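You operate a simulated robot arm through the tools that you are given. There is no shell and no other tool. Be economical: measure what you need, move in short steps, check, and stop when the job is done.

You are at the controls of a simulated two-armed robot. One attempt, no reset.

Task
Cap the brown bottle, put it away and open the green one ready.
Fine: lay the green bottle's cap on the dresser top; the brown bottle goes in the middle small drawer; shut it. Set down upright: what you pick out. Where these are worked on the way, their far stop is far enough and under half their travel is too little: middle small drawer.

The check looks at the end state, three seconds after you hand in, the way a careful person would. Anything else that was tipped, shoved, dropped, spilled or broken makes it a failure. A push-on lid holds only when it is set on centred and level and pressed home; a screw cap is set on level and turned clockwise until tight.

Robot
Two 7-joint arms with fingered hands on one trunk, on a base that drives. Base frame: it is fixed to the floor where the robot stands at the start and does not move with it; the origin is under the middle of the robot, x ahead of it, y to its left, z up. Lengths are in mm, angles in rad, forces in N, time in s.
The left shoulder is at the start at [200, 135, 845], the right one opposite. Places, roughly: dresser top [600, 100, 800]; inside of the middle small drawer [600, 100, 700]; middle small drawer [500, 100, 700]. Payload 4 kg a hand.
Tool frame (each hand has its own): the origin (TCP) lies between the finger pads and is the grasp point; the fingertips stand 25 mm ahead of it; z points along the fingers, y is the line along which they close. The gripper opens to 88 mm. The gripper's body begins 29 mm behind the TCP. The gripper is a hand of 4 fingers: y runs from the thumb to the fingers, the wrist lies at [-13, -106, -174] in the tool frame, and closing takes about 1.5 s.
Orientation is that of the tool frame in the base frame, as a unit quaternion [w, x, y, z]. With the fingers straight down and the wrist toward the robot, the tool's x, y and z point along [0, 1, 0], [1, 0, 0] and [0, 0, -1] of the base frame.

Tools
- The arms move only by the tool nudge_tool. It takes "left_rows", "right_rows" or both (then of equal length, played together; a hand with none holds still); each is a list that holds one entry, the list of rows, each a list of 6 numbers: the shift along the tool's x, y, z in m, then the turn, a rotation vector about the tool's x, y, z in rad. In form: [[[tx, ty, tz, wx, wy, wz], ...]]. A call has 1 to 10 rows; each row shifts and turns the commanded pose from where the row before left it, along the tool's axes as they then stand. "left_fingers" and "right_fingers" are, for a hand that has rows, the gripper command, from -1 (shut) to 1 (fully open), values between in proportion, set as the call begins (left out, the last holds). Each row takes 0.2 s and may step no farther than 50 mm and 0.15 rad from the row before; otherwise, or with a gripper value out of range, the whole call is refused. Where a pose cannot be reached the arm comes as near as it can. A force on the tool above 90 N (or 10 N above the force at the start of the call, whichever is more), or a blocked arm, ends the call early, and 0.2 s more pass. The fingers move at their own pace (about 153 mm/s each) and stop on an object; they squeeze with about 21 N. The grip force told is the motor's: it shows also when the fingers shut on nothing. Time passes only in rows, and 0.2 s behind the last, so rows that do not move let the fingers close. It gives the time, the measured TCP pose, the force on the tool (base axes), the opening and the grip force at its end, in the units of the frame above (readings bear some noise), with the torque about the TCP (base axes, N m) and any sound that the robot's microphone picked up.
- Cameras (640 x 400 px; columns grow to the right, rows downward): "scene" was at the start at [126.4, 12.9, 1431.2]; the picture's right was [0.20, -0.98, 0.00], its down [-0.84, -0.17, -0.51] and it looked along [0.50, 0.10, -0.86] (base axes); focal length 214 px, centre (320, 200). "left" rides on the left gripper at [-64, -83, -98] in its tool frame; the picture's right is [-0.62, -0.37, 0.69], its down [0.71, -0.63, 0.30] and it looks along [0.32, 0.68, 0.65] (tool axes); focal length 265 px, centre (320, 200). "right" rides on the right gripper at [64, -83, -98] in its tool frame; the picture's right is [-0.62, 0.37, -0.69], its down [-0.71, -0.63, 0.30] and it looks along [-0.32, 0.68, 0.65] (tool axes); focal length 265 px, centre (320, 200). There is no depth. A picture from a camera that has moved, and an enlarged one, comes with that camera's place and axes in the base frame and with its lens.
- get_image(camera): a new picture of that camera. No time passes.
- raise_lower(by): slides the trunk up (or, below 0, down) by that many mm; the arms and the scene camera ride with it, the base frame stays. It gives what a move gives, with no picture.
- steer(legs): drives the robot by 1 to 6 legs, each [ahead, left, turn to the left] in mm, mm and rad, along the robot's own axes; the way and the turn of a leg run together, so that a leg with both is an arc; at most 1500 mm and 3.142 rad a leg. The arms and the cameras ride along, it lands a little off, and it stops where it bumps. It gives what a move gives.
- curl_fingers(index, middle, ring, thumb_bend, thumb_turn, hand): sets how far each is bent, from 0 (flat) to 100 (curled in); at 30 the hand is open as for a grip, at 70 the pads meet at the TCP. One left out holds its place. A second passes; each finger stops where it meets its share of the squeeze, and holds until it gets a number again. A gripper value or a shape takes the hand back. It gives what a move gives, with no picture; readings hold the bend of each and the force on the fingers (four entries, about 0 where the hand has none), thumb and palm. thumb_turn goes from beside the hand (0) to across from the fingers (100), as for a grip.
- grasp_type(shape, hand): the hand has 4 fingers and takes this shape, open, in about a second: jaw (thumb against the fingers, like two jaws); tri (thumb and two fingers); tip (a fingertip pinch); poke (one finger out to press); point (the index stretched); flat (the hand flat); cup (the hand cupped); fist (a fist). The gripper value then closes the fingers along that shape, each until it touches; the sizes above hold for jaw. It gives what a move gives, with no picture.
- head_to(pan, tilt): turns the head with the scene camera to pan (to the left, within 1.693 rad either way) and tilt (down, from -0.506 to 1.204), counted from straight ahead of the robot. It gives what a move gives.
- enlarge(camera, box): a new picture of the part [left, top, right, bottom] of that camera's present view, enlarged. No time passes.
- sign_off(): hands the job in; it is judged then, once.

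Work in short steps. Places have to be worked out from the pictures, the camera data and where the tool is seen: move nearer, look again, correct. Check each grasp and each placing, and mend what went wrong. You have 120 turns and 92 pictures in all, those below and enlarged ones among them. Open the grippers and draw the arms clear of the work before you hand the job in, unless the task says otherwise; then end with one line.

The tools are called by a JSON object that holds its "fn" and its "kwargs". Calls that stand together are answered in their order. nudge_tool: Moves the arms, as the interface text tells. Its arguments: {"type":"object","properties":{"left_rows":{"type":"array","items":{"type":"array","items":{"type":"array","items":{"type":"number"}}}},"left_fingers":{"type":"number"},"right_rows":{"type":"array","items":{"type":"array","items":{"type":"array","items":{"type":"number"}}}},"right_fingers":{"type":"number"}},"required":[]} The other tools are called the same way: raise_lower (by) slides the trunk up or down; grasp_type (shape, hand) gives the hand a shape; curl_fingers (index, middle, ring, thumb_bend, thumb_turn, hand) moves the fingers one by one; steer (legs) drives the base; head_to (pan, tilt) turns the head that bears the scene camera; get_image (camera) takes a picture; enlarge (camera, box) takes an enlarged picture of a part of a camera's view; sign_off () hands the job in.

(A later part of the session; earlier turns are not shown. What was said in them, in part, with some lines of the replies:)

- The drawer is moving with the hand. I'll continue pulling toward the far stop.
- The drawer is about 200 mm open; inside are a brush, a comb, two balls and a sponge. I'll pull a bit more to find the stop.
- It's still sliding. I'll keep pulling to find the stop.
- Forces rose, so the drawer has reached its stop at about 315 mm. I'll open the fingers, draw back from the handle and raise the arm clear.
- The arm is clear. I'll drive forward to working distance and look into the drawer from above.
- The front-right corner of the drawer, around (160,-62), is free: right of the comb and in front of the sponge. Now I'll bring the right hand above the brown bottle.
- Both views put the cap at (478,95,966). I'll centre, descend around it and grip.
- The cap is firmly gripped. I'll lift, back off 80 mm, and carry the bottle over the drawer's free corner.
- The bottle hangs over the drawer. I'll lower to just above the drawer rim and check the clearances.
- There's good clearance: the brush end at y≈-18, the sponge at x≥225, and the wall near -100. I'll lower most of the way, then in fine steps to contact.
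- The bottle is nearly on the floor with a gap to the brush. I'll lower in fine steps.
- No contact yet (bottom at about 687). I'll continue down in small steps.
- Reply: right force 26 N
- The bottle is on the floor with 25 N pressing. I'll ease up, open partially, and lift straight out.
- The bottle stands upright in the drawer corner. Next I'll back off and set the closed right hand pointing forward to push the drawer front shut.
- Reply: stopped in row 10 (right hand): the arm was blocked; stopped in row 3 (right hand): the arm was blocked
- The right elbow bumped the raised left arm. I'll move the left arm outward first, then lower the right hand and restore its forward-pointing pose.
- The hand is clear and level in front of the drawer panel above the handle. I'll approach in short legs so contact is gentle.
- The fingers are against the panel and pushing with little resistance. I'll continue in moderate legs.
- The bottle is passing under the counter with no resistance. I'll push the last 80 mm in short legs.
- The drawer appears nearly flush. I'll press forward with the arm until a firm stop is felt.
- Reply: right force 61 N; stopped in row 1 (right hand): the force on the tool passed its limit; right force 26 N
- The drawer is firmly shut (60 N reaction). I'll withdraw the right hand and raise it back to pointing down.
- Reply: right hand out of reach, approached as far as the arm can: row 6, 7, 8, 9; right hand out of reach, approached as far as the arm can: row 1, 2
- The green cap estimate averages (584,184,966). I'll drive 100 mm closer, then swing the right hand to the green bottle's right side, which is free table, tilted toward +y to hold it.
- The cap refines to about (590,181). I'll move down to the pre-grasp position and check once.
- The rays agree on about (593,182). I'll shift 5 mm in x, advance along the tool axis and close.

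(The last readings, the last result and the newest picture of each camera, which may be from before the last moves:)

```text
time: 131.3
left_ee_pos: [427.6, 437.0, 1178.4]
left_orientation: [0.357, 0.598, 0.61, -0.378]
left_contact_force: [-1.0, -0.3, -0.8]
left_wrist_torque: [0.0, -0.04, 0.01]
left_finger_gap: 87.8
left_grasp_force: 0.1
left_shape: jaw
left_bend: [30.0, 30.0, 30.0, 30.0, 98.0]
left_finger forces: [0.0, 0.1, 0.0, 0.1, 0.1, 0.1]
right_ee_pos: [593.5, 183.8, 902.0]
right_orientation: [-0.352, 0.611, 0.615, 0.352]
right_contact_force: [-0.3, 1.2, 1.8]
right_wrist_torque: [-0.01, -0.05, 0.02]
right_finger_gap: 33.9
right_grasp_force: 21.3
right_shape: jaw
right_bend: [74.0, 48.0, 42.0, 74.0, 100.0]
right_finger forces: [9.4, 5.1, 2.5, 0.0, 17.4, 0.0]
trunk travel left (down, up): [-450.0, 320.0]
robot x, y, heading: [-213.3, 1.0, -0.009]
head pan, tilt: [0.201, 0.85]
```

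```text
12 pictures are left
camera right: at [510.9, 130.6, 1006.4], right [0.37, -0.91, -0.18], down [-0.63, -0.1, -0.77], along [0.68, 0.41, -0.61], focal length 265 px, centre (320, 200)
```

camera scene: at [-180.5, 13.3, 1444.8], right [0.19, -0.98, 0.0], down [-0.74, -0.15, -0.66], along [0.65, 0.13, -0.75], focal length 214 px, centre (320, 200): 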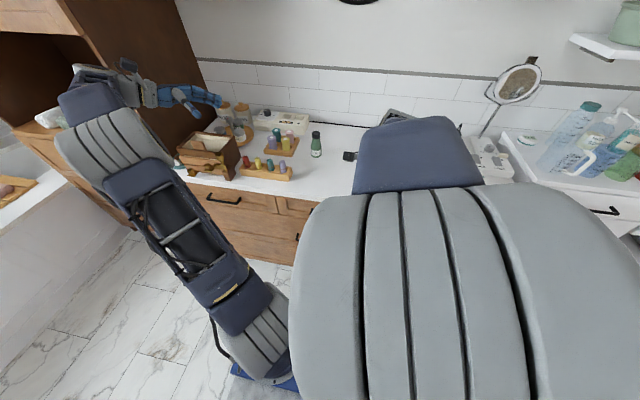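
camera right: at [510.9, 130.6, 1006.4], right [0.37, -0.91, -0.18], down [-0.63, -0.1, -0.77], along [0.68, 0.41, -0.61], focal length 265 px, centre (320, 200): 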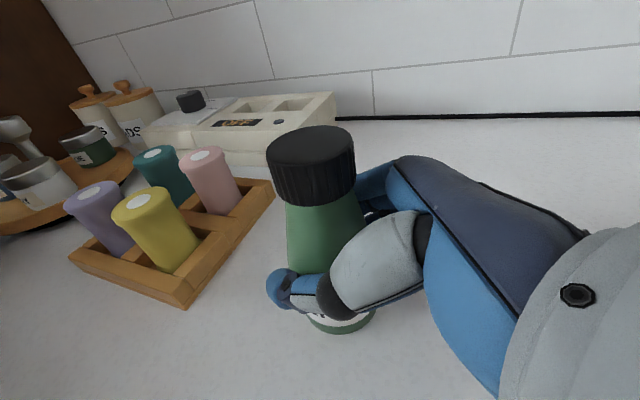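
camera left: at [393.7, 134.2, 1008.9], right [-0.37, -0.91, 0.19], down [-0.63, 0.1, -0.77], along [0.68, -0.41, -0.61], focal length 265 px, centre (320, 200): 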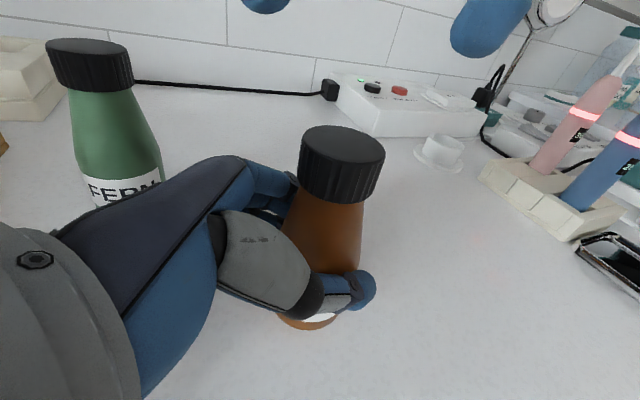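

The green bottle is held upright, cap near (594,180,≈962). I'll orient the left hand straight down, pre-turned clockwise 0.9 rad, and move it over the cap.

{"fn": "nudge_tool", "kwargs": {"left_rows": [[[0, 0, 0, 0.0463, 0.1028, 0.0825], [0, 0, 0, 0.0463, 0.1028, 0.0825], [0, 0, 0, 0.0463, 0.1028, 0.0825], [0, 0, 0, 0.0463, 0.1028, 0.0825], [0, 0, 0, 0.0463, 0.1028, 0.0825], [0, 0, 0, 0.0463, 0.1028, 0.0825], [0, 0, 0, 0.0463, 0.1028, 0.0825], [0, 0, 0, 0.0463, 0.1028, 0.0825], [0, 0, 0, 0.0463, 0.1028, 0.0825], [0, 0, 0, 0.0463, 0.1028, 0.0825]]], "left_fingers": 0.3}}

{"fn": "nudge_tool", "kwargs": {"left_rows": [[[-0.0036, 0.038, 0.0173, 0, 0, 0], [-0.0036, 0.038, 0.0173, 0, 0, 0], [-0.0036, 0.038, 0.0173, 0, 0, 0], [-0.0036, 0.038, 0.0173, 0, 0, 0], [-0.0036, 0.038, 0.0173, 0, 0, 0], [-0.0036, 0.038, 0.0173, 0, 0, 0], [-0.0036, 0.038, 0.0173, 0, 0, 0], [-0.0036, 0.038, 0.0173, 0, 0, 0], [0, 0, 0, 0, 0, 0]]]}}

{"fn": "get_image", "kwargs": {"camera": "left"}}

```text
time: 133.5
left_ee_pos: [427.1, 435.2, 1178.8]
left_orientation: [0.001, 0.945, 0.328, 0.0]
left_contact_force: [0.2, -0.4, 0.2]
left_wrist_torque: [-0.02, 0.0, 0.03]
left_finger_gap: 57.5
left_grasp_force: 0.0
left_shape: jaw
left_bend: [28.0, 39.0, 35.0, 61.0, 100.0]
left_finger forces: [0.0, 0.0, 0.0, 0.0, 0.0, 0.1]
right_ee_pos: [594.0, 184.3, 902.6]
right_orientation: [-0.352, 0.611, 0.616, 0.352]
right_contact_force: [-0.5, 1.6, 1.7]
right_wrist_torque: [0.01, -0.03, 0.01]
right_finger_gap: 34.1
right_grasp_force: 20.7
right_shape: jaw
right_bend: [74.0, 48.0, 42.0, 74.0, 100.0]
right_finger forces: [9.6, 5.3, 2.5, 0.0, 17.4, 0.1]
trunk travel left (down, up): [-450.0, 320.0]
robot x, y, heading: [-215.8, 3.3, -0.004]
head pan, tilt: [0.201, 0.85]
```

```text
time: 135.5
left_ee_pos: [592.0, 180.0, 1041.6]
left_orientation: [0.0, 0.944, 0.329, -0.001]
left_contact_force: [0.1, 0.2, 0.3]
left_wrist_torque: [-0.02, 0.04, 0.05]
left_finger_gap: 57.6
left_grasp_force: 0.0
left_shape: jaw
left_bend: [28.0, 39.0, 35.0, 61.0, 100.0]
left_finger forces: [0.0, 0.1, 0.1, 0.0, 0.0, 0.1]
right_ee_pos: [594.1, 182.8, 903.0]
right_orientation: [-0.352, 0.611, 0.616, 0.352]
right_contact_force: [0.4, 1.6, 1.4]
right_wrist_torque: [0.0, -0.06, 0.06]
right_finger_gap: 33.6
right_grasp_force: 20.9
right_shape: jaw
right_bend: [74.0, 48.0, 42.0, 74.0, 100.0]
right_finger forces: [9.5, 5.0, 2.6, 0.0, 17.0, 0.0]
trunk travel left (down, up): [-450.0, 320.0]
robot x, y, heading: [-219.7, -3.2, -0.007]
head pan, tilt: [0.201, 0.85]
```

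```text
11 pictures are left
camera left: at [490.3, 205.1, 1140.6], right [-0.72, -0.1, -0.69], down [0.17, 0.94, -0.31], along [0.68, -0.33, -0.65], focal length 265 px, centre (320, 200)
```

left: 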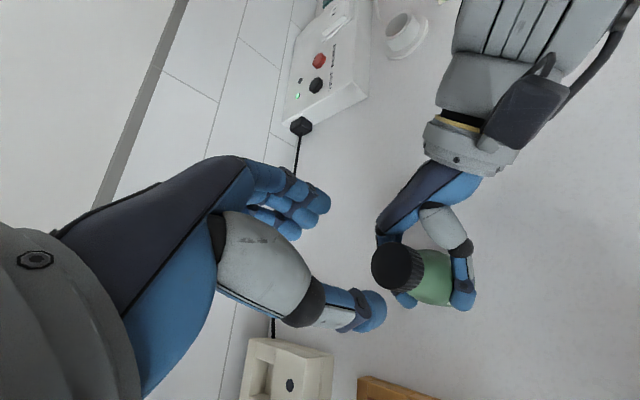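

The cap is at (591,181). I'll narrow the left fingers, centre, and descend around it.

{"fn": "nudge_tool", "kwargs": {"left_rows": [[[-0.0023, -0.0019, 0.015, 0, 0, 0], [0, 0, 0.02, 0, 0, 0], [0, 0, 0.02, 0, 0, 0], [0, 0, 0.01, 0, 0, 0], [0, 0, 0.004, 0, 0, 0], [0, 0, 0, 0, 0, 0]]], "left_fingers": 0.08}}

{"fn": "nudge_tool", "kwargs": {"left_rows": [[[0, 0, 0, 0, 0, 0], [0, 0, 0, 0, 0, 0], [0, 0, 0, 0, 0, 0], [0, 0, 0, 0, 0, 0], [0, 0, 0, 0, 0, 0]]], "left_fingers": -1}}

{"fn": "get_image", "kwargs": {"camera": "right"}}

```text
time: 136.9
left_ee_pos: [589.3, 178.8, 972.2]
left_orientation: [0.0, 0.944, 0.329, -0.001]
left_contact_force: [-0.3, -0.3, -0.2]
left_wrist_torque: [0.0, -0.02, -0.02]
left_finger_gap: 47.9
left_grasp_force: 0.0
left_shape: jaw
left_bend: [74.0, 43.0, 39.0, 67.0, 100.0]
left_finger forces: [0.1, 0.1, 0.0, 0.1, 0.0, 0.0]
right_ee_pos: [594.3, 183.4, 902.3]
right_orientation: [-0.351, 0.611, 0.616, 0.352]
right_contact_force: [-0.2, 0.0, 0.7]
right_wrist_torque: [0.02, -0.08, 0.01]
right_finger_gap: 33.9
right_grasp_force: 21.3
right_shape: jaw
right_bend: [74.0, 48.0, 42.0, 74.0, 100.0]
right_finger forces: [9.5, 4.9, 2.6, 0.0, 16.9, 0.0]
trunk travel left (down, up): [-450.0, 320.0]
robot x, y, heading: [-214.8, -2.7, -0.003]
head pan, tilt: [0.201, 0.85]
```

```text
time: 138.1
left_ee_pos: [590.2, 180.9, 971.5]
left_orientation: [0.001, 0.944, 0.329, -0.001]
left_contact_force: [-1.2, 1.4, -0.3]
left_wrist_torque: [0.04, 0.01, 0.01]
left_finger_gap: 26.2
left_grasp_force: 20.9
left_shape: jaw
left_bend: [74.0, 49.0, 55.0, 75.0, 100.0]
left_finger forces: [9.4, 6.4, 0.1, 0.1, 18.0, 0.1]
right_ee_pos: [593.9, 184.0, 903.1]
right_orientation: [-0.352, 0.611, 0.615, 0.353]
right_contact_force: [0.8, -1.1, 0.5]
right_wrist_torque: [0.02, -0.03, 0.0]
right_finger_gap: 33.3
right_grasp_force: 20.7
right_shape: jaw
right_bend: [74.0, 48.0, 42.0, 74.0, 100.0]
right_finger forces: [10.5, 4.9, 2.7, 0.0, 16.4, 0.0]
trunk travel left (down, up): [-450.0, 320.0]
robot x, y, heading: [-219.3, -1.2, -0.005]
head pan, tilt: [0.201, 0.85]
```

```text
10 pictures are left
camera right: at [511.1, 130.4, 1006.4], right [0.37, -0.91, -0.18], down [-0.63, -0.1, -0.77], along [0.68, 0.4, -0.61], focal length 265 px, centre (320, 200)
```

right: 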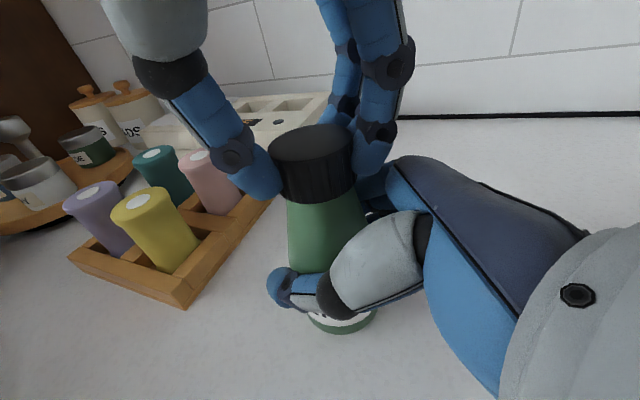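

The left hand grips the cap well. I'll unscrew counter-clockwise 1.5 rad with slight rise.

{"fn": "nudge_tool", "kwargs": {"left_rows": [[[-0.0001, 0.0004, 0, 0, 0, -0.1], [-0.0001, 0.0004, -0.0001, 0, 0, -0.15], [-0.0001, 0.0004, -0.0001, 0, 0, -0.15], [-0.0001, 0.0004, -0.0001, 0, 0, -0.15], [-0.0001, 0.0004, -0.0001, 0, 0, -0.15]]]}}

{"fn": "nudge_tool", "kwargs": {"left_rows": [[[-0.0001, 0.0004, -0.0001, 0, 0, -0.15], [-0.0001, 0.0004, -0.0001, 0, 0, -0.15], [-0.0001, 0.0004, -0.0001, 0, 0, -0.15], [-0.0001, 0.0004, -0.0001, 0, 0, -0.15], [-0.0001, 0.0004, -0.0001, 0, 0, -0.15], [-0.0001, 0.0004, -0.0001, 0, 0, -0.15], [-0.0001, 0.0004, -0.0001, 0, 0, -0.15]]]}}

```text
time: 139.3
left_ee_pos: [591.8, 178.2, 973.2]
left_orientation: [0.001, 0.774, 0.633, -0.001]
left_contact_force: [-0.7, -4.7, 2.0]
left_wrist_torque: [-0.12, -0.02, -0.12]
left_finger_gap: 26.1
left_grasp_force: 21.2
left_shape: jaw
left_bend: [74.0, 49.0, 55.0, 75.0, 100.0]
left_finger forces: [12.3, 7.1, 0.0, 0.1, 18.8, 0.1]
right_ee_pos: [593.1, 184.2, 903.7]
right_orientation: [-0.353, 0.61, 0.616, 0.352]
right_contact_force: [-0.4, 6.3, -0.4]
right_wrist_torque: [-0.05, -0.01, 0.08]
right_finger_gap: 30.0
right_grasp_force: 20.9
right_shape: jaw
right_bend: [75.0, 51.0, 43.0, 77.0, 100.0]
right_finger forces: [11.4, 3.1, 2.2, 0.0, 17.1, 0.1]
trunk travel left (down, up): [-450.0, 320.0]
robot x, y, heading: [-216.8, -1.1, -0.007]
head pan, tilt: [0.201, 0.85]
```

```text
time: 140.9
left_ee_pos: [594.6, 179.4, 974.3]
left_orientation: [0.001, 0.351, 0.936, -0.001]
left_contact_force: [0.8, -9.3, 1.7]
left_wrist_torque: [-0.4, 0.11, -0.06]
left_finger_gap: 26.7
left_grasp_force: 20.3
left_shape: jaw
left_bend: [74.0, 50.0, 55.0, 75.0, 100.0]
left_finger forces: [11.5, 5.7, 0.1, 0.0, 23.4, 0.1]
right_ee_pos: [593.5, 182.5, 903.8]
right_orientation: [-0.352, 0.611, 0.616, 0.352]
right_contact_force: [-2.3, 11.6, 2.3]
right_wrist_torque: [-0.04, -0.14, 0.09]
right_finger_gap: 30.0
right_grasp_force: 20.8
right_shape: jaw
right_bend: [75.0, 51.0, 44.0, 77.0, 100.0]
right_finger forces: [12.3, 2.8, 2.2, 0.0, 18.7, 0.0]
trunk travel left (down, up): [-450.0, 320.0]
robot x, y, heading: [-216.1, -1.0, -0.004]
head pan, tilt: [0.201, 0.85]
```

The seal broke and the cap is turning freely. I'll release, lift, and turn back clockwise for the next bite, then check the cap's position.

{"fn": "nudge_tool", "kwargs": {"left_rows": [[[-0.001, -0.0011, 0, 0, 0, 0], [0, 0, 0, 0, 0, 0], [0, 0, 0, 0, 0, 0], [0, 0, 0, 0, 0, 0], [0, 0, -0.02, 0, 0, 0], [0, 0, -0.03, 0, 0, 0.1], [0, 0, 0, 0, 0, 0.15], [0, 0, 0, 0, 0, 0.15], [0, 0, 0, 0, 0, 0.15], [0, 0, 0, 0, 0, 0.15]]], "left_fingers": 0.2}}

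{"fn": "nudge_tool", "kwargs": {"left_rows": [[[0, 0, 0, 0, 0, 0.15], [0, 0, 0, 0, 0, 0.15], [0, 0, 0, 0, 0, 0.15], [0, 0, 0, 0, 0, 0.15], [0, 0, 0, 0, 0, 0.15], [0, 0, 0, 0, 0, 0.15], [0, 0, 0, 0, 0, 0.15], [0, 0, 0, 0, 0, 0]]]}}

{"fn": "get_image", "kwargs": {"camera": "right"}}

```text
time: 143.1
left_ee_pos: [593.2, 176.6, 1023.6]
left_orientation: [0.0, 0.653, 0.757, -0.001]
left_contact_force: [0.1, 0.1, -0.4]
left_wrist_torque: [0.02, -0.01, -0.03]
left_finger_gap: 52.4
left_grasp_force: 0.0
left_shape: jaw
left_bend: [29.0, 41.0, 37.0, 65.0, 100.0]
left_finger forces: [0.1, 0.1, 0.0, 0.0, 0.0, 0.1]
right_ee_pos: [593.8, 183.1, 903.3]
right_orientation: [-0.351, 0.611, 0.616, 0.353]
right_contact_force: [-0.3, 0.4, -0.7]
right_wrist_torque: [0.06, 0.0, 0.04]
right_finger_gap: 29.8
right_grasp_force: 21.2
right_shape: jaw
right_bend: [75.0, 52.0, 44.0, 78.0, 100.0]
right_finger forces: [8.3, 3.0, 3.1, 0.0, 15.3, 0.0]
trunk travel left (down, up): [-450.0, 320.0]
robot x, y, heading: [-216.6, -2.0, -0.004]
head pan, tilt: [0.201, 0.85]
```

```text
time: 144.9
left_ee_pos: [594.1, 176.4, 1023.3]
left_orientation: [0.0, 0.945, 0.328, 0.0]
left_contact_force: [-0.4, -0.2, 0.5]
left_wrist_torque: [0.0, -0.01, 0.02]
left_finger_gap: 52.4
left_grasp_force: 0.1
left_shape: jaw
left_bend: [29.0, 41.0, 37.0, 65.0, 100.0]
left_finger forces: [0.0, 0.0, 0.0, 0.0, 0.0, 0.1]
right_ee_pos: [592.7, 183.9, 902.8]
right_orientation: [-0.352, 0.611, 0.616, 0.352]
right_contact_force: [-0.2, 0.3, -1.4]
right_wrist_torque: [0.07, -0.04, 0.05]
right_finger_gap: 29.7
right_grasp_force: 22.1
right_shape: jaw
right_bend: [75.0, 52.0, 44.0, 78.0, 100.0]
right_finger forces: [8.4, 2.7, 3.1, 0.0, 15.1, 0.1]
trunk travel left (down, up): [-450.0, 320.0]
robot x, y, heading: [-215.7, -0.6, -0.004]
head pan, tilt: [0.201, 0.85]
```

```text
9 pictures are left
camera right: at [511.0, 130.5, 1006.2], right [0.37, -0.91, -0.18], down [-0.63, -0.1, -0.77], along [0.68, 0.4, -0.61], focal length 265 px, centre (320, 200)
```

right: 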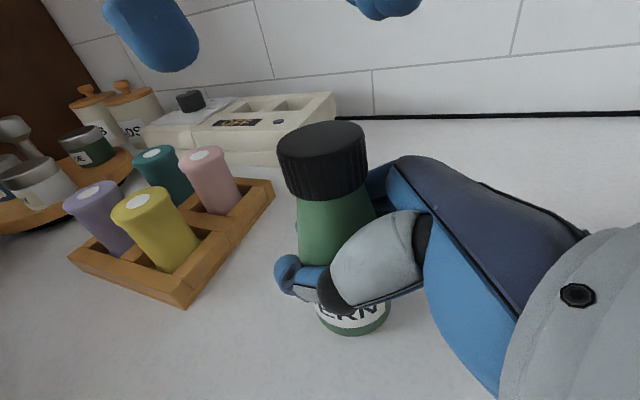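

The cap moved about 5 mm toward the right palm. I'll re-centre, descend, grip and unscrew again.

{"fn": "nudge_tool", "kwargs": {"left_rows": [[[-0.0033, 0.0017, 0.012, 0, 0, 0], [0, 0, 0.015, 0, 0, 0], [0, 0, 0.012, 0, 0, 0], [0, 0, 0.006, 0, 0, 0], [0, 0, 0.003, 0, 0, 0], [0, 0, 0, 0, 0, 0]]], "left_fingers": 0.08}}

{"fn": "nudge_tool", "kwargs": {"left_rows": [[[0, 0, 0, 0, 0, 0], [0, 0, 0, 0, 0, 0], [0, 0, 0, 0, 0, 0], [0, 0, 0, 0, 0, 0], [0, 0, 0, 0, 0, 0]]], "left_fingers": -1}}

{"fn": "nudge_tool", "kwargs": {"left_rows": [[[-0.0001, 0.0004, -0.0001, 0, 0, -0.15], [-0.0001, 0.0004, -0.0001, 0, 0, -0.15], [-0.0001, 0.0004, -0.0001, 0, 0, -0.15], [-0.0001, 0.0004, -0.0001, 0, 0, -0.15], [-0.0001, 0.0004, -0.0001, 0, 0, -0.15], [-0.0001, 0.0004, -0.0001, 0, 0, -0.15]]]}}

{"fn": "nudge_tool", "kwargs": {"left_rows": [[[-0.0001, 0.0004, -0.0002, 0, 0, -0.15], [-0.0001, 0.0004, -0.0002, 0, 0, -0.15], [-0.0001, 0.0004, -0.0002, 0, 0, -0.15], [-0.0001, 0.0004, -0.0002, 0, 0, -0.15], [-0.0001, 0.0004, -0.0002, 0, 0, -0.15], [-0.0001, 0.0004, -0.0002, 0, 0, -0.15]]]}}

```text
time: 146.3
left_ee_pos: [592.1, 173.5, 974.6]
left_orientation: [0.0, 0.945, 0.328, -0.001]
left_contact_force: [0.2, -0.1, 0.3]
left_wrist_torque: [0.01, 0.0, -0.01]
left_finger_gap: 48.3
left_grasp_force: 0.1
left_shape: jaw
left_bend: [74.0, 43.0, 39.0, 67.0, 100.0]
left_finger forces: [0.1, 0.0, 0.0, 0.1, 0.1, 0.1]
right_ee_pos: [593.5, 184.4, 901.7]
right_orientation: [-0.352, 0.611, 0.616, 0.351]
right_contact_force: [-0.5, -0.3, -0.2]
right_wrist_torque: [0.06, -0.04, 0.03]
right_finger_gap: 30.0
right_grasp_force: 20.5
right_shape: jaw
right_bend: [75.0, 52.0, 44.0, 78.0, 100.0]
right_finger forces: [8.2, 2.7, 3.1, 0.1, 15.1, 0.0]
trunk travel left (down, up): [-450.0, 320.0]
robot x, y, heading: [-214.2, -3.4, -0.004]
head pan, tilt: [0.201, 0.85]
```

```text
time: 147.5
left_ee_pos: [592.8, 173.8, 974.8]
left_orientation: [0.001, 0.944, 0.329, 0.0]
left_contact_force: [-0.9, -0.5, -0.1]
left_wrist_torque: [-0.01, 0.03, 0.02]
left_finger_gap: 25.6
left_grasp_force: 21.0
left_shape: jaw
left_bend: [74.0, 53.0, 59.0, 75.0, 100.0]
left_finger forces: [10.3, 6.5, 0.4, 0.0, 17.6, 0.0]
right_ee_pos: [593.1, 183.0, 902.4]
right_orientation: [-0.353, 0.611, 0.615, 0.352]
right_contact_force: [1.0, -0.2, -0.8]
right_wrist_torque: [0.05, 0.0, 0.02]
right_finger_gap: 29.7
right_grasp_force: 21.0
right_shape: jaw
right_bend: [75.0, 52.0, 44.0, 78.0, 100.0]
right_finger forces: [9.6, 2.9, 3.1, 0.0, 15.2, 0.0]
trunk travel left (down, up): [-450.0, 320.0]
robot x, y, heading: [-212.3, 2.1, -0.003]
head pan, tilt: [0.201, 0.85]
```

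```text
time: 148.9
left_ee_pos: [594.1, 172.9, 975.7]
left_orientation: [0.0, 0.707, 0.707, -0.001]
left_contact_force: [1.9, -1.4, -0.7]
left_wrist_torque: [-0.09, -0.03, -0.01]
left_finger_gap: 25.3
left_grasp_force: 21.3
left_shape: jaw
left_bend: [74.0, 52.0, 61.0, 75.0, 100.0]
left_finger forces: [11.2, 6.9, 2.2, 0.0, 17.8, 0.0]
right_ee_pos: [593.2, 183.6, 902.5]
right_orientation: [-0.352, 0.61, 0.617, 0.351]
right_contact_force: [-2.2, 2.3, -0.3]
right_wrist_torque: [-0.01, -0.09, 0.05]
right_finger_gap: 29.6
right_grasp_force: 20.9
right_shape: jaw
right_bend: [75.0, 52.0, 44.0, 78.0, 100.0]
right_finger forces: [9.2, 2.5, 2.9, 0.1, 16.0, 0.0]
trunk travel left (down, up): [-450.0, 320.0]
robot x, y, heading: [-218.5, 0.1, -0.003]
head pan, tilt: [0.201, 0.85]
```

```text
time: 150.3
left_ee_pos: [596.5, 175.7, 979.2]
left_orientation: [0.004, 0.325, 0.946, -0.002]
left_contact_force: [2.9, -3.7, -13.6]
left_wrist_torque: [-0.3, 0.02, -0.05]
left_finger_gap: 24.7
left_grasp_force: 20.1
left_shape: jaw
left_bend: [74.0, 53.0, 60.0, 75.0, 100.0]
left_finger forces: [11.5, 6.9, 2.4, 0.1, 17.5, 0.0]
right_ee_pos: [595.8, 179.7, 902.2]
right_orientation: [-0.352, 0.612, 0.614, 0.353]
right_contact_force: [-3.0, 3.7, 10.5]
right_wrist_torque: [0.02, -0.26, 0.01]
right_finger_gap: 29.3
right_grasp_force: 20.9
right_shape: jaw
right_bend: [75.0, 52.0, 43.0, 78.0, 100.0]
right_finger forces: [11.2, 2.0, 2.9, 0.0, 16.5, 0.1]
trunk travel left (down, up): [-450.0, 320.0]
robot x, y, heading: [-211.6, 4.2, -0.002]
head pan, tilt: [0.201, 0.85]
```

Unscrewed about 3.5 rad, still threaded since there's a pull-down on lifting. I'll ease down, release, turn back and take a third bite.

{"fn": "nudge_tool", "kwargs": {"left_rows": [[[0, 0, 0.0012, 0, 0, 0], [0, 0, 0, 0, 0, 0], [0, 0, 0, 0, 0, 0], [0, 0, 0, 0, 0, 0], [0, 0, -0.02, 0, 0, 0], [0, 0, -0.03, 0, 0, 0.15], [0, 0, 0, 0, 0, 0.15], [0, 0, 0, 0, 0, 0.15], [0, 0, 0, 0, 0, 0.15], [0, 0, 0, 0, 0, 0.15]]], "left_fingers": 0.2}}

{"fn": "nudge_tool", "kwargs": {"left_rows": [[[0, 0, 0, 0, 0, 0.15], [0, 0, 0, 0, 0, 0.15], [0, 0, 0, 0, 0, 0.15], [0, 0, 0, 0, 0, 0.15], [0, 0, 0, 0, 0, 0.15], [0, 0, 0, 0, 0, 0.15], [0, 0, 0, 0, 0, 0.15], [0, 0, 0, 0, 0, 0]]]}}

{"fn": "get_image", "kwargs": {"camera": "right"}}

```text
time: 152.5
left_ee_pos: [597.3, 172.0, 1025.6]
left_orientation: [0.0, 0.654, 0.757, 0.0]
left_contact_force: [-1.4, 0.6, 0.6]
left_wrist_torque: [0.0, -0.01, 0.0]
left_finger_gap: 52.1
left_grasp_force: 0.2
left_shape: jaw
left_bend: [29.0, 41.0, 37.0, 65.0, 100.0]
left_finger forces: [0.0, 0.0, 0.0, 0.1, 0.0, 0.0]
right_ee_pos: [593.9, 182.3, 903.1]
right_orientation: [-0.352, 0.611, 0.616, 0.352]
right_contact_force: [-0.9, 0.2, -1.7]
right_wrist_torque: [0.06, -0.02, 0.01]
right_finger_gap: 29.4
right_grasp_force: 20.8
right_shape: jaw
right_bend: [75.0, 52.0, 43.0, 79.0, 100.0]
right_finger forces: [9.4, 2.3, 2.7, 0.0, 14.2, 0.1]
trunk travel left (down, up): [-450.0, 320.0]
robot x, y, heading: [-217.7, -1.1, -0.005]
head pan, tilt: [0.201, 0.85]
```

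```text
time: 154.3
left_ee_pos: [596.4, 172.5, 1025.0]
left_orientation: [0.0, 0.945, 0.328, -0.001]
left_contact_force: [0.4, 0.1, 0.5]
left_wrist_torque: [0.02, -0.01, -0.01]
left_finger_gap: 52.6
left_grasp_force: 0.1
left_shape: jaw
left_bend: [29.0, 41.0, 37.0, 65.0, 100.0]
left_finger forces: [0.0, 0.0, 0.0, 0.0, 0.1, 0.0]
right_ee_pos: [593.8, 183.6, 902.5]
right_orientation: [-0.352, 0.611, 0.615, 0.353]
right_contact_force: [0.2, 0.4, 0.3]
right_wrist_torque: [0.05, 0.02, 0.01]
right_finger_gap: 29.5
right_grasp_force: 20.9
right_shape: jaw
right_bend: [75.0, 52.0, 43.0, 79.0, 100.0]
right_finger forces: [9.4, 2.2, 2.9, 0.0, 13.8, 0.1]
trunk travel left (down, up): [-450.0, 320.0]
robot x, y, heading: [-219.0, -3.2, 0.001]
head pan, tilt: [0.201, 0.85]
```

```text
8 pictures are left
camera right: at [511.0, 130.5, 1006.3], right [0.37, -0.91, -0.18], down [-0.63, -0.1, -0.77], along [0.68, 0.4, -0.61], focal length 265 px, centre (320, 200)
```

right: 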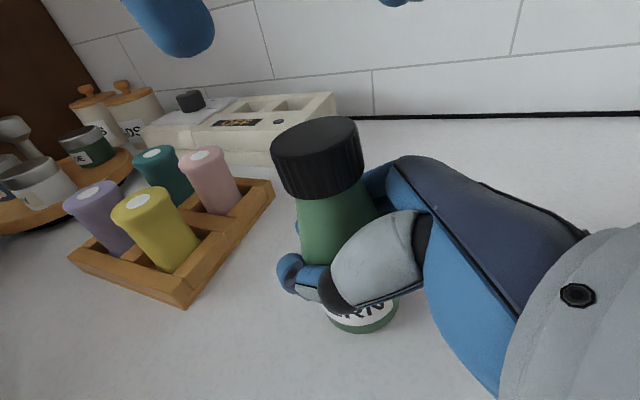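

The cap is at about (594,176), with the bottle leaning a few degrees in the grip, which should settle upright on release. Third bite: re-centre, grip and unscrew.

{"fn": "nudge_tool", "kwargs": {"left_rows": [[[-0.0023, -0.005, 0.012, 0, 0, 0], [0, 0, 0.015, 0, 0, 0], [0, 0, 0.012, 0, 0, 0], [0, 0, 0.006, 0, 0, 0], [0, 0, 0.003, 0, 0, 0], [0, 0, 0, 0, 0, 0]]], "left_fingers": 0.08}}

{"fn": "nudge_tool", "kwargs": {"left_rows": [[[0, 0, 0, 0, 0, 0], [0, 0, 0, 0, 0, 0], [0, 0, 0, 0, 0, 0], [0, 0, 0, 0, 0, 0], [0, 0, 0, 0, 0, 0]]], "left_fingers": -1}}

{"fn": "nudge_tool", "kwargs": {"left_rows": [[[-0.0001, 0.0004, 0, 0, 0, -0.15], [-0.0001, 0.0004, -0.0001, 0, 0, -0.15], [-0.0001, 0.0004, -0.0001, 0, 0, -0.15], [-0.0001, 0.0004, -0.0001, 0, 0, -0.15], [-0.0001, 0.0004, -0.0001, 0, 0, -0.15], [-0.0001, 0.0004, -0.0001, 0, 0, -0.15]]]}}

{"fn": "nudge_tool", "kwargs": {"left_rows": [[[-0.0001, 0.0004, -0.0001, 0, 0, -0.15], [-0.0001, 0.0004, -0.0001, 0, 0, -0.15], [-0.0001, 0.0004, -0.0001, 0, 0, -0.15], [-0.0001, 0.0004, -0.0001, 0, 0, -0.15], [-0.0001, 0.0004, -0.0001, 0, 0, -0.15], [-0.0001, 0.0004, -0.0001, 0, 0, -0.15]]]}}

{"fn": "nudge_tool", "kwargs": {"left_rows": [[[0, 0, -0.002, 0, 0, 0], [0, 0, -0.001, 0, 0, 0], [0, 0, 0, 0, 0, 0]]]}}

```text
time: 155.7
left_ee_pos: [591.3, 175.0, 976.7]
left_orientation: [0.0, 0.944, 0.329, -0.002]
left_contact_force: [-0.3, -0.1, 0.1]
left_wrist_torque: [0.01, -0.02, -0.02]
left_finger_gap: 48.0
left_grasp_force: 0.1
left_shape: jaw
left_bend: [74.0, 43.0, 39.0, 67.0, 100.0]
left_finger forces: [0.1, 0.0, 0.0, 0.0, 0.0, 0.0]
right_ee_pos: [593.9, 183.9, 902.3]
right_orientation: [-0.352, 0.611, 0.616, 0.352]
right_contact_force: [-0.3, 0.3, -1.0]
right_wrist_torque: [0.05, 0.0, -0.03]
right_finger_gap: 29.7
right_grasp_force: 20.9
right_shape: jaw
right_bend: [75.0, 52.0, 43.0, 79.0, 100.0]
right_finger forces: [9.3, 2.1, 2.8, 0.0, 13.6, 0.0]
trunk travel left (down, up): [-450.0, 320.0]
robot x, y, heading: [-215.2, -0.6, -0.007]
head pan, tilt: [0.201, 0.85]
```

```text
time: 156.9
left_ee_pos: [590.8, 175.4, 978.0]
left_orientation: [0.001, 0.944, 0.329, -0.002]
left_contact_force: [-0.2, 0.1, -0.9]
left_wrist_torque: [-0.05, -0.05, 0.0]
left_finger_gap: 26.7
left_grasp_force: 21.2
left_shape: jaw
left_bend: [74.0, 51.0, 58.0, 75.0, 100.0]
left_finger forces: [11.2, 6.0, 0.4, 0.0, 16.1, 0.0]
right_ee_pos: [593.4, 183.9, 902.2]
right_orientation: [-0.352, 0.611, 0.616, 0.352]
right_contact_force: [0.0, 0.5, -1.3]
right_wrist_torque: [0.06, 0.06, 0.0]
right_finger_gap: 29.5
right_grasp_force: 20.7
right_shape: jaw
right_bend: [75.0, 53.0, 44.0, 79.0, 100.0]
right_finger forces: [9.9, 2.1, 2.7, 0.0, 13.7, 0.1]
trunk travel left (down, up): [-450.0, 320.0]
robot x, y, heading: [-217.3, -1.6, -0.003]
head pan, tilt: [0.201, 0.85]
```

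```text
time: 158.3
left_ee_pos: [593.9, 172.9, 977.7]
left_orientation: [0.001, 0.707, 0.707, -0.001]
left_contact_force: [-0.7, -1.0, -0.8]
left_wrist_torque: [-0.05, 0.06, -0.02]
left_finger_gap: 26.2
left_grasp_force: 21.5
left_shape: jaw
left_bend: [74.0, 51.0, 59.0, 75.0, 100.0]
left_finger forces: [11.3, 5.7, 2.3, 0.0, 18.0, 0.0]
right_ee_pos: [592.4, 184.8, 901.9]
right_orientation: [-0.352, 0.61, 0.616, 0.352]
right_contact_force: [0.4, 0.8, -0.2]
right_wrist_torque: [0.02, 0.01, 0.08]
right_finger_gap: 29.2
right_grasp_force: 20.6
right_shape: jaw
right_bend: [75.0, 53.0, 44.0, 79.0, 100.0]
right_finger forces: [10.4, 1.9, 3.2, 0.1, 13.1, 0.0]
trunk travel left (down, up): [-450.0, 320.0]
robot x, y, heading: [-217.2, -1.8, -0.004]
head pan, tilt: [0.201, 0.85]
```

```text
time: 159.7
left_ee_pos: [594.7, 174.8, 981.5]
left_orientation: [0.003, 0.327, 0.945, -0.001]
left_contact_force: [3.4, -3.6, -1.9]
left_wrist_torque: [-0.11, -0.08, 0.0]
left_finger_gap: 26.5
left_grasp_force: 21.5
left_shape: jaw
left_bend: [74.0, 52.0, 60.0, 75.0, 100.0]
left_finger forces: [12.5, 5.1, 1.2, 0.1, 17.4, 0.0]
right_ee_pos: [593.5, 183.0, 902.7]
right_orientation: [-0.352, 0.611, 0.615, 0.353]
right_contact_force: [-4.0, 4.8, 4.8]
right_wrist_torque: [-0.02, -0.18, 0.03]
right_finger_gap: 29.3
right_grasp_force: 20.9
right_shape: jaw
right_bend: [75.0, 53.0, 43.0, 79.0, 100.0]
right_finger forces: [10.3, 1.5, 2.3, 0.1, 16.9, 0.0]
trunk travel left (down, up): [-450.0, 320.0]
robot x, y, heading: [-217.1, -2.5, -0.003]
head pan, tilt: [0.201, 0.85]
```

```text
time: 160.5
left_ee_pos: [595.3, 173.5, 980.2]
left_orientation: [0.0, 0.33, 0.944, 0.0]
left_contact_force: [2.7, -1.4, -3.4]
left_wrist_torque: [-0.06, -0.06, 0.01]
left_finger_gap: 26.1
left_grasp_force: 21.8
left_shape: jaw
left_bend: [74.0, 52.0, 60.0, 75.0, 100.0]
left_finger forces: [12.6, 5.6, 1.4, 0.0, 17.0, 0.0]
right_ee_pos: [592.8, 182.8, 903.3]
right_orientation: [-0.352, 0.612, 0.615, 0.352]
right_contact_force: [-3.8, 1.5, 2.4]
right_wrist_torque: [0.0, -0.14, 0.0]
right_finger_gap: 29.2
right_grasp_force: 21.0
right_shape: jaw
right_bend: [75.0, 53.0, 43.0, 79.0, 100.0]
right_finger forces: [9.4, 1.3, 2.5, 0.0, 16.0, 0.0]
trunk travel left (down, up): [-450.0, 320.0]
robot x, y, heading: [-215.2, -1.9, -0.003]
head pan, tilt: [0.201, 0.85]
```

Lifting meets only 3 N, so the cap seems off the thread. I'll raise a bit more and check.

{"fn": "nudge_tool", "kwargs": {"left_rows": [[[0, 0, -0.003, 0, 0, 0], [0, 0, -0.003, 0, 0, 0], [0, 0, -0.003, 0, 0, 0], [0, 0, 0, 0, 0, 0]]]}}

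{"fn": "get_image", "kwargs": {"camera": "right"}}

```text
time: 161.5
left_ee_pos: [595.5, 171.7, 990.1]
left_orientation: [0.0, 0.331, 0.944, -0.001]
left_contact_force: [0.2, 0.5, 0.2]
left_wrist_torque: [-0.01, -0.02, 0.0]
left_finger_gap: 26.2
left_grasp_force: 21.0
left_shape: jaw
left_bend: [74.0, 52.0, 60.0, 75.0, 100.0]
left_finger forces: [11.4, 6.2, 1.9, 0.1, 17.0, 0.1]
right_ee_pos: [592.1, 183.5, 904.0]
right_orientation: [-0.352, 0.61, 0.616, 0.352]
right_contact_force: [0.5, 0.7, -0.3]
right_wrist_torque: [0.09, -0.01, -0.02]
right_finger_gap: 29.1
right_grasp_force: 21.0
right_shape: jaw
right_bend: [75.0, 53.0, 43.0, 80.0, 100.0]
right_finger forces: [9.8, 2.1, 2.9, 0.0, 13.5, 0.0]
trunk travel left (down, up): [-450.0, 320.0]
robot x, y, heading: [-217.4, -4.2, -0.002]
head pan, tilt: [0.201, 0.85]
```

```text
7 pictures are left
camera right: at [510.7, 131.0, 1006.1], right [0.38, -0.91, -0.18], down [-0.63, -0.1, -0.77], along [0.68, 0.41, -0.61], focal length 265 px, centre (320, 200)
```

right: 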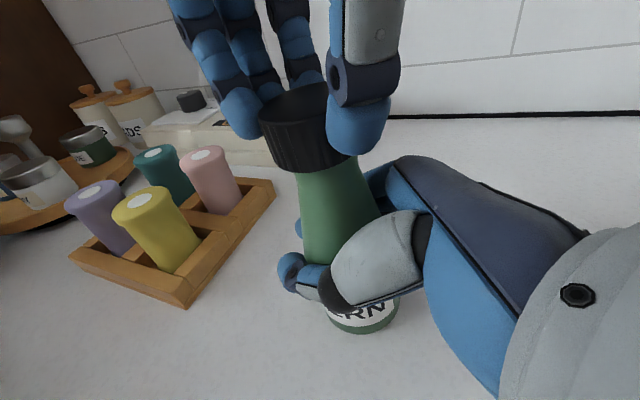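

The cap is free with zero force. I'll lift it clear, then open the right hand and back it out.

{"fn": "nudge_tool", "kwargs": {"left_rows": [[[0, 0, -0.02, 0, 0, 0], [0, 0, -0.04, 0, 0, 0], [0, 0, -0.04, 0, 0, 0], [0, 0, -0.04, 0, 0, 0], [0, 0, 0, 0, 0, 0]]]}}

{"fn": "nudge_tool", "kwargs": {"right_rows": [[[0, 0, 0, 0, 0, 0], [0, 0, 0, 0, 0, 0], [0, 0, 0, 0, 0, 0], [0, 0, 0, 0, 0, 0], [0, 0, 0, 0, 0, 0], [0, 0, -0.01, 0, 0, 0], [0, 0, -0.015, 0, 0, 0]]], "right_fingers": 1}}

{"fn": "get_image", "kwargs": {"camera": "right"}}

```text
time: 162.7
left_ee_pos: [596.2, 175.9, 1132.1]
left_orientation: [0.0, 0.33, 0.944, 0.0]
left_contact_force: [0.2, -0.5, -0.6]
left_wrist_torque: [-0.01, -0.03, 0.02]
left_finger_gap: 26.4
left_grasp_force: 20.6
left_shape: jaw
left_bend: [74.0, 52.0, 60.0, 75.0, 100.0]
left_finger forces: [11.2, 6.2, 1.7, 0.0, 17.0, 0.0]
right_ee_pos: [593.3, 183.9, 902.5]
right_orientation: [-0.352, 0.612, 0.615, 0.352]
right_contact_force: [-0.5, -0.5, -1.0]
right_wrist_torque: [0.07, 0.0, 0.0]
right_finger_gap: 29.3
right_grasp_force: 21.0
right_shape: jaw
right_bend: [75.0, 53.0, 44.0, 80.0, 100.0]
right_finger forces: [9.9, 1.6, 2.8, 0.0, 13.6, 0.0]
trunk travel left (down, up): [-450.0, 320.0]
robot x, y, heading: [-216.8, -0.9, -0.003]
head pan, tilt: [0.201, 0.85]
```

```text
time: 164.3
left_ee_pos: [596.0, 175.6, 1131.0]
left_orientation: [-0.001, 0.33, 0.944, -0.001]
left_contact_force: [0.8, 0.3, 0.1]
left_wrist_torque: [-0.01, -0.01, 0.04]
left_finger_gap: 26.4
left_grasp_force: 20.9
left_shape: jaw
left_bend: [74.0, 52.0, 60.0, 75.0, 100.0]
left_finger forces: [11.3, 6.3, 1.8, 0.0, 17.0, 0.0]
right_ee_pos: [592.8, 161.5, 915.2]
right_orientation: [-0.352, 0.611, 0.616, 0.352]
right_contact_force: [0.0, -0.3, 0.0]
right_wrist_torque: [0.01, 0.02, -0.01]
right_finger_gap: 87.7
right_grasp_force: 0.1
right_shape: jaw
right_bend: [30.0, 30.0, 30.0, 30.0, 98.0]
right_finger forces: [0.0, 0.0, 0.1, 0.0, 0.0, 0.0]
trunk travel left (down, up): [-450.0, 320.0]
robot x, y, heading: [-216.2, 0.9, -0.007]
head pan, tilt: [0.201, 0.85]
```

```text
6 pictures are left
camera right: at [510.8, 108.9, 1019.4], right [0.37, -0.91, -0.18], down [-0.63, -0.1, -0.77], along [0.68, 0.41, -0.61], focal length 265 px, centre (320, 200)
```

right: 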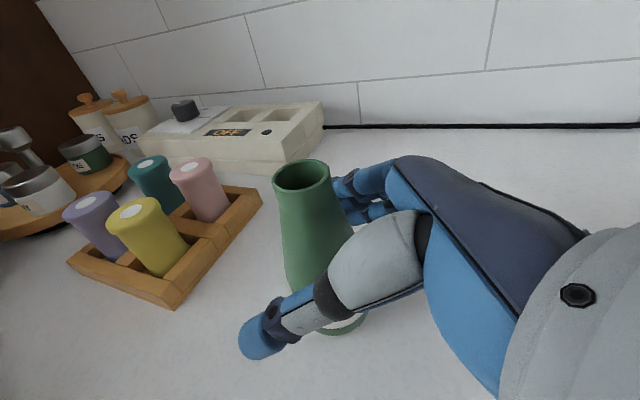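

The green bottle stands open and upright. I'll retract the right arm back and out of the way.

{"fn": "nudge_tool", "kwargs": {"right_rows": [[[0, 0, -0.03, 0, 0, 0], [0, 0, -0.03, 0, 0, 0], [0, 0, -0.03, 0, 0, 0], [-0.012, -0.04, -0.021, 0, 0, 0], [-0.012, -0.04, -0.021, 0, 0, 0], [-0.012, -0.04, -0.021, 0, 0, 0], [-0.012, -0.04, -0.021, 0, 0, 0], [-0.012, -0.04, -0.021, 0, 0, 0], [0.017, -0.03, -0.025, 0, 0, 0], [0.017, -0.03, -0.025, 0, 0, 0]]]}}

```text
time: 166.5
left_ee_pos: [595.4, 175.1, 1131.9]
left_orientation: [0.0, 0.33, 0.944, 0.0]
left_contact_force: [-0.4, -0.4, -0.9]
left_wrist_torque: [-0.05, 0.01, 0.01]
left_finger_gap: 26.3
left_grasp_force: 20.9
left_shape: jaw
left_bend: [74.0, 52.0, 60.0, 75.0, 100.0]
left_finger forces: [11.2, 6.3, 1.9, 0.0, 16.7, 0.0]
right_ee_pos: [335.6, -63.5, 1014.9]
right_orientation: [-0.352, 0.61, 0.616, 0.352]
right_contact_force: [0.4, -0.7, 0.6]
right_wrist_torque: [0.0, -0.03, 0.01]
right_finger_gap: 87.6
right_grasp_force: 0.1
right_shape: jaw
right_bend: [30.0, 30.0, 30.0, 30.0, 98.0]
right_finger forces: [0.0, 0.0, 0.0, 0.0, 0.0, 0.1]
trunk travel left (down, up): [-450.0, 320.0]
robot x, y, heading: [-214.9, -4.6, -0.013]
head pan, tilt: [0.201, 0.85]
```

Now I'll straighten the left hand, carry the cap to clear table around (490,90), and descend to just above the surface.

{"fn": "nudge_tool", "kwargs": {"left_rows": [[[0, 0, 0, 0, 0, 0.15], [0, 0, 0, 0, 0, 0.15], [0, 0, 0, 0, 0, 0.15], [0, 0, 0, 0, 0, 0.15], [0, 0, 0, 0, 0, 0.15], [0, 0, 0, 0, 0, 0.15], [-0.0283, -0.035, 0, 0, 0, 0], [-0.0283, -0.035, 0, 0, 0, 0], [-0.0283, -0.035, 0, 0, 0, 0]]]}}

{"fn": "nudge_tool", "kwargs": {"left_rows": [[[0, 0, 0.04, 0, 0, 0], [0, 0, 0.04, 0, 0, 0], [0, 0, 0.04, 0, 0, 0], [0, 0, 0.04, 0, 0, 0], [0, 0, 0.04, 0, 0, 0], [0, 0, 0.025, 0, 0, 0], [0, 0, 0.01, 0, 0, 0], [0, 0, 0, 0, 0, 0]]]}}

{"fn": "get_image", "kwargs": {"camera": "left"}}

```text
time: 168.5
left_ee_pos: [493.3, 87.8, 1129.5]
left_orientation: [0.0, 0.707, 0.707, -0.001]
left_contact_force: [0.0, -0.3, -0.2]
left_wrist_torque: [-0.04, 0.02, -0.04]
left_finger_gap: 26.2
left_grasp_force: 21.2
left_shape: jaw
left_bend: [74.0, 52.0, 60.0, 75.0, 100.0]
left_finger forces: [11.0, 6.5, 2.0, 0.0, 16.6, 0.0]
right_ee_pos: [335.1, -62.3, 1013.3]
right_orientation: [-0.352, 0.611, 0.616, 0.352]
right_contact_force: [-0.2, -0.4, -0.3]
right_wrist_torque: [0.01, 0.01, 0.02]
right_finger_gap: 87.8
right_grasp_force: 0.1
right_shape: jaw
right_bend: [30.0, 30.0, 30.0, 30.0, 98.0]
right_finger forces: [0.0, 0.1, 0.0, 0.0, 0.0, 0.0]
trunk travel left (down, up): [-450.0, 320.0]
robot x, y, heading: [-218.0, -1.9, -0.006]
head pan, tilt: [0.201, 0.85]
```

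```text
time: 170.3
left_ee_pos: [491.2, 90.0, 895.6]
left_orientation: [0.0, 0.708, 0.706, -0.001]
left_contact_force: [-0.3, 0.4, -0.9]
left_wrist_torque: [-0.01, 0.0, -0.02]
left_finger_gap: 26.3
left_grasp_force: 21.0
left_shape: jaw
left_bend: [74.0, 52.0, 60.0, 75.0, 100.0]
left_finger forces: [10.8, 6.4, 2.3, 0.0, 16.6, 0.0]
right_ee_pos: [335.5, -64.0, 1015.4]
right_orientation: [-0.351, 0.612, 0.615, 0.352]
right_contact_force: [0.2, 0.8, -0.1]
right_wrist_torque: [-0.03, 0.04, 0.04]
right_finger_gap: 87.8
right_grasp_force: 0.0
right_shape: jaw
right_bend: [30.0, 30.0, 30.0, 30.0, 98.0]
right_finger forces: [0.0, 0.0, 0.0, 0.1, 0.0, 0.0]
trunk travel left (down, up): [-450.0, 320.0]
robot x, y, heading: [-216.8, 0.4, -0.003]
head pan, tilt: [0.201, 0.85]
```

```text
5 pictures are left
camera left: at [406.5, 24.2, 994.2], right [-0.37, -0.62, -0.69], down [-0.63, 0.71, -0.3], along [0.68, 0.32, -0.65], focal length 265 px, centre (320, 200)
```

left: 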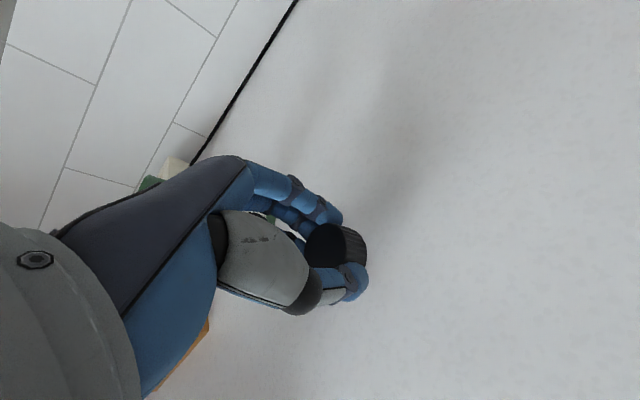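

The cap is just above clear table. I'll step down to contact.

{"fn": "nudge_tool", "kwargs": {"left_rows": [[[0, 0, 0.003, 0, 0, 0], [0, 0, 0.003, 0, 0, 0], [0, 0, 0.002, 0, 0, 0], [0, 0, 0, 0, 0, 0]]]}}

{"fn": "nudge_tool", "kwargs": {"left_rows": [[[0, 0, 0.002, 0, 0, 0], [0, 0, 0.002, 0, 0, 0], [0, 0, 0, 0, 0, 0]]]}}

```text
time: 171.3
left_ee_pos: [491.0, 89.7, 886.9]
left_orientation: [0.0, 0.707, 0.707, -0.002]
left_contact_force: [-0.9, 0.6, -0.7]
left_wrist_torque: [0.03, 0.01, -0.05]
left_finger_gap: 26.1
left_grasp_force: 21.0
left_shape: jaw
left_bend: [74.0, 52.0, 60.0, 75.0, 100.0]
left_finger forces: [10.8, 6.4, 2.2, 0.1, 16.7, 0.0]
right_ee_pos: [335.0, -64.6, 1015.1]
right_orientation: [-0.352, 0.611, 0.616, 0.352]
right_contact_force: [0.3, -0.3, 0.8]
right_wrist_torque: [0.01, 0.02, 0.01]
right_finger_gap: 87.7
right_grasp_force: 0.1
right_shape: jaw
right_bend: [30.0, 30.0, 30.0, 30.0, 98.0]
right_finger forces: [0.1, 0.0, 0.0, 0.1, 0.0, 0.1]
trunk travel left (down, up): [-450.0, 320.0]
robot x, y, heading: [-214.0, -0.6, -0.002]
head pan, tilt: [0.201, 0.85]
```

```text
time: 172.1
left_ee_pos: [491.0, 89.1, 883.5]
left_orientation: [0.0, 0.707, 0.707, -0.001]
left_contact_force: [-0.4, -0.5, -0.4]
left_wrist_torque: [-0.01, -0.02, 0.03]
left_finger_gap: 26.4
left_grasp_force: 21.7
left_shape: jaw
left_bend: [74.0, 52.0, 60.0, 75.0, 100.0]
left_finger forces: [10.8, 6.4, 2.2, 0.0, 16.7, 0.0]
right_ee_pos: [334.0, -64.2, 1014.1]
right_orientation: [-0.352, 0.61, 0.616, 0.352]
right_contact_force: [0.5, 0.6, 0.6]
right_wrist_torque: [-0.01, 0.01, 0.0]
right_finger_gap: 87.6
right_grasp_force: 0.0
right_shape: jaw
right_bend: [30.0, 30.0, 30.0, 30.0, 98.0]
right_finger forces: [0.0, 0.1, 0.0, 0.0, 0.0, 0.0]
trunk travel left (down, up): [-450.0, 320.0]
robot x, y, heading: [-220.7, -0.0, -0.006]
head pan, tilt: [0.201, 0.85]
```

{"fn": "nudge_tool", "kwargs": {"left_rows": [[[0, 0, 0.002, 0, 0, 0], [0, 0, 0.001, 0, 0, 0], [0, 0, 0, 0, 0, 0]]]}}

{"fn": "enlarge", "kwargs": {"camera": "left", "box": [260, 180, 400, 320]}}

```text
time: 172.9
left_ee_pos: [491.7, 89.0, 880.4]
left_orientation: [0.001, 0.707, 0.707, -0.001]
left_contact_force: [0.1, -1.3, 1.3]
left_wrist_torque: [0.01, 0.02, 0.03]
left_finger_gap: 26.1
left_grasp_force: 21.2
left_shape: jaw
left_bend: [74.0, 52.0, 60.0, 75.0, 100.0]
left_finger forces: [10.9, 6.7, 1.7, 0.0, 17.0, 0.1]
right_ee_pos: [335.4, -64.4, 1014.2]
right_orientation: [-0.352, 0.61, 0.615, 0.353]
right_contact_force: [0.4, -0.5, -0.5]
right_wrist_torque: [0.0, -0.01, 0.0]
right_finger_gap: 87.7
right_grasp_force: 0.0
right_shape: jaw
right_bend: [30.0, 30.0, 30.0, 30.0, 98.0]
right_finger forces: [0.1, 0.0, 0.0, 0.0, 0.0, 0.0]
trunk travel left (down, up): [-450.0, 320.0]
robot x, y, heading: [-215.9, -3.3, 0.001]
head pan, tilt: [0.201, 0.85]
```

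```text
2.86 times, centred on (330, 250) of left
camera zoom: at [406.8, 24.0, 979.3], right [-0.37, -0.62, -0.69], down [-0.63, 0.71, -0.3], along [0.68, 0.32, -0.65], focal length 758 px, centre (291, 57)
```

zoom: 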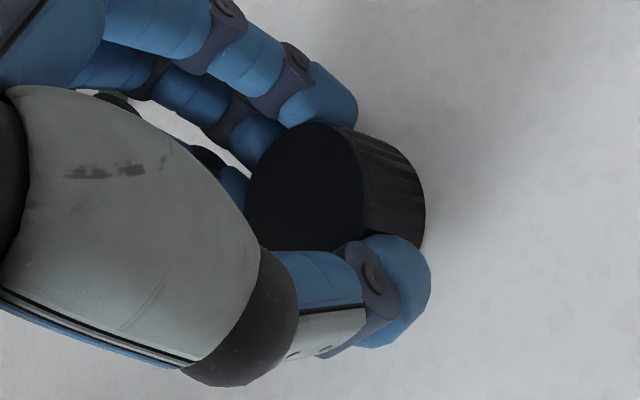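

First contact at 880, so the cap rests on the table. I'll open, lift straight up, and move both arms clear.

{"fn": "nudge_tool", "kwargs": {"left_rows": [[[0, 0, 0.0005, 0, 0, 0], [0, 0, 0, 0, 0, 0], [0, 0, 0, 0, 0, 0], [0, 0, 0, 0, 0, 0], [0, 0, 0, 0, 0, 0], [0, 0, -0.02, 0, 0, 0], [0, 0, -0.04, 0, 0, 0], [0, 0, -0.05, 0, 0, 0], [0, 0, -0.05, 0, 0, 0], [0, 0, -0.05, 0, 0, 0]]], "left_fingers": 0.4}}

{"fn": "nudge_tool", "kwargs": {"left_rows": [[[0.02, -0.04, -0.015, 0, 0, 0], [0.02, -0.04, -0.015, 0, 0, 0], [0.02, -0.04, -0.015, 0, 0, 0], [0.02, -0.04, -0.01, 0, 0, 0], [0.02, -0.04, 0, 0, 0, 0], [0, 0, 0, 0, 0, 0]]], "left_fingers": 1}}

{"fn": "steer", "kwargs": {"legs": [[-150, 0, 0]]}}

{"fn": "get_image", "kwargs": {"camera": "scene"}}

```text
time: 175.1
left_ee_pos: [489.3, 87.2, 1091.2]
left_orientation: [-0.001, 0.708, 0.706, -0.001]
left_contact_force: [-0.4, 0.1, 0.4]
left_wrist_torque: [0.0, -0.01, -0.02]
left_finger_gap: 61.2
left_grasp_force: 0.0
left_shape: jaw
left_bend: [27.0, 37.0, 34.0, 58.0, 99.0]
left_finger forces: [0.1, 0.0, 0.1, 0.0, 0.0, 0.0]
right_ee_pos: [334.3, -63.2, 1014.0]
right_orientation: [-0.352, 0.611, 0.615, 0.352]
right_contact_force: [0.4, 0.0, -0.6]
right_wrist_torque: [-0.01, 0.0, 0.02]
right_finger_gap: 87.9
right_grasp_force: 0.0
right_shape: jaw
right_bend: [30.0, 30.0, 30.0, 30.0, 98.0]
right_finger forces: [0.0, 0.1, 0.0, 0.0, 0.1, 0.0]
trunk travel left (down, up): [-450.0, 320.0]
robot x, y, heading: [-214.8, 1.3, -0.005]
head pan, tilt: [0.201, 0.85]
```

```text
time: 176.5
left_ee_pos: [292.5, 186.8, 1146.2]
left_orientation: [0.0, 0.708, 0.706, 0.0]
left_contact_force: [-0.3, -0.3, -0.6]
left_wrist_torque: [0.02, -0.01, -0.01]
left_finger_gap: 87.8
left_grasp_force: 0.0
left_shape: jaw
left_bend: [30.0, 30.0, 30.0, 30.0, 98.0]
left_finger forces: [0.0, 0.0, 0.0, 0.0, 0.0, 0.0]
right_ee_pos: [335.7, -63.4, 1014.1]
right_orientation: [-0.351, 0.611, 0.616, 0.352]
right_contact_force: [1.0, 0.7, 0.5]
right_wrist_torque: [-0.05, -0.02, 0.03]
right_finger_gap: 87.8
right_grasp_force: 0.1
right_shape: jaw
right_bend: [30.0, 30.0, 30.0, 30.0, 98.0]
right_finger forces: [0.0, 0.0, 0.1, 0.0, 0.0, 0.0]
trunk travel left (down, up): [-450.0, 320.0]
robot x, y, heading: [-215.9, -2.8, -0.004]
head pan, tilt: [0.201, 0.85]
```

```text
time: 177.9
left_ee_pos: [143.0, 188.6, 1145.6]
left_orientation: [0.001, 0.706, 0.708, -0.001]
left_contact_force: [-1.0, 0.7, -0.4]
left_wrist_torque: [-0.02, -0.02, 0.03]
left_finger_gap: 87.8
left_grasp_force: 0.0
left_shape: jaw
left_bend: [30.0, 30.0, 30.0, 30.0, 98.0]
left_finger forces: [0.1, 0.0, 0.0, 0.0, 0.0, 0.1]
right_ee_pos: [188.0, -61.5, 1014.4]
right_orientation: [-0.352, 0.61, 0.617, 0.351]
right_contact_force: [-0.1, -0.5, -0.6]
right_wrist_torque: [0.0, 0.01, 0.01]
right_finger_gap: 87.7
right_grasp_force: 0.0
right_shape: jaw
right_bend: [30.0, 30.0, 30.0, 30.0, 98.0]
right_finger forces: [0.0, 0.0, 0.0, 0.0, 0.0, 0.0]
trunk travel left (down, up): [-450.0, 320.0]
robot x, y, heading: [-363.2, 2.7, 0.001]
head pan, tilt: [0.201, 0.85]
```

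```text
3 pictures are left
camera scene: at [-226.8, 13.8, 1444.8], right [0.2, -0.98, 0.0], down [-0.74, -0.15, -0.66], along [0.65, 0.13, -0.75], focal length 214 px, centre (320, 200)
```

scene: 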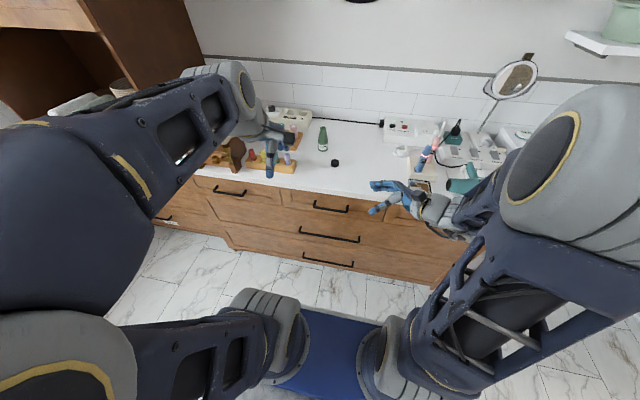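

{"fn": "enlarge", "kwargs": {"camera": "scene", "box": [250, 115, 400, 225]}}

```text
3.64 times, centred on (325, 170) of scene
camera zoom: at [-226.8, 13.8, 1444.8], right [0.2, -0.98, 0.0], down [-0.74, -0.15, -0.66], along [0.65, 0.13, -0.75], focal length 780 px, centre (302, 309)
```

zoom: 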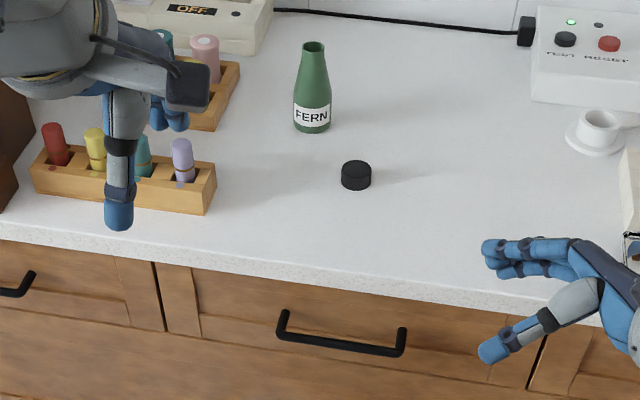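

The final view shows the green bottle open and upright, its cap flat on the dresser top, the drawer shut flush, and both hands open and clear. I'm handing in.

{"fn": "sign_off", "kwargs": {}}

```text
The job is handed in.
```

I screwed the brown bottle's cap tight and stood the bottle upright in the middle small drawer, which I pushed fully shut. The green bottle is open and upright, with its cap lying flat on the dresser top.
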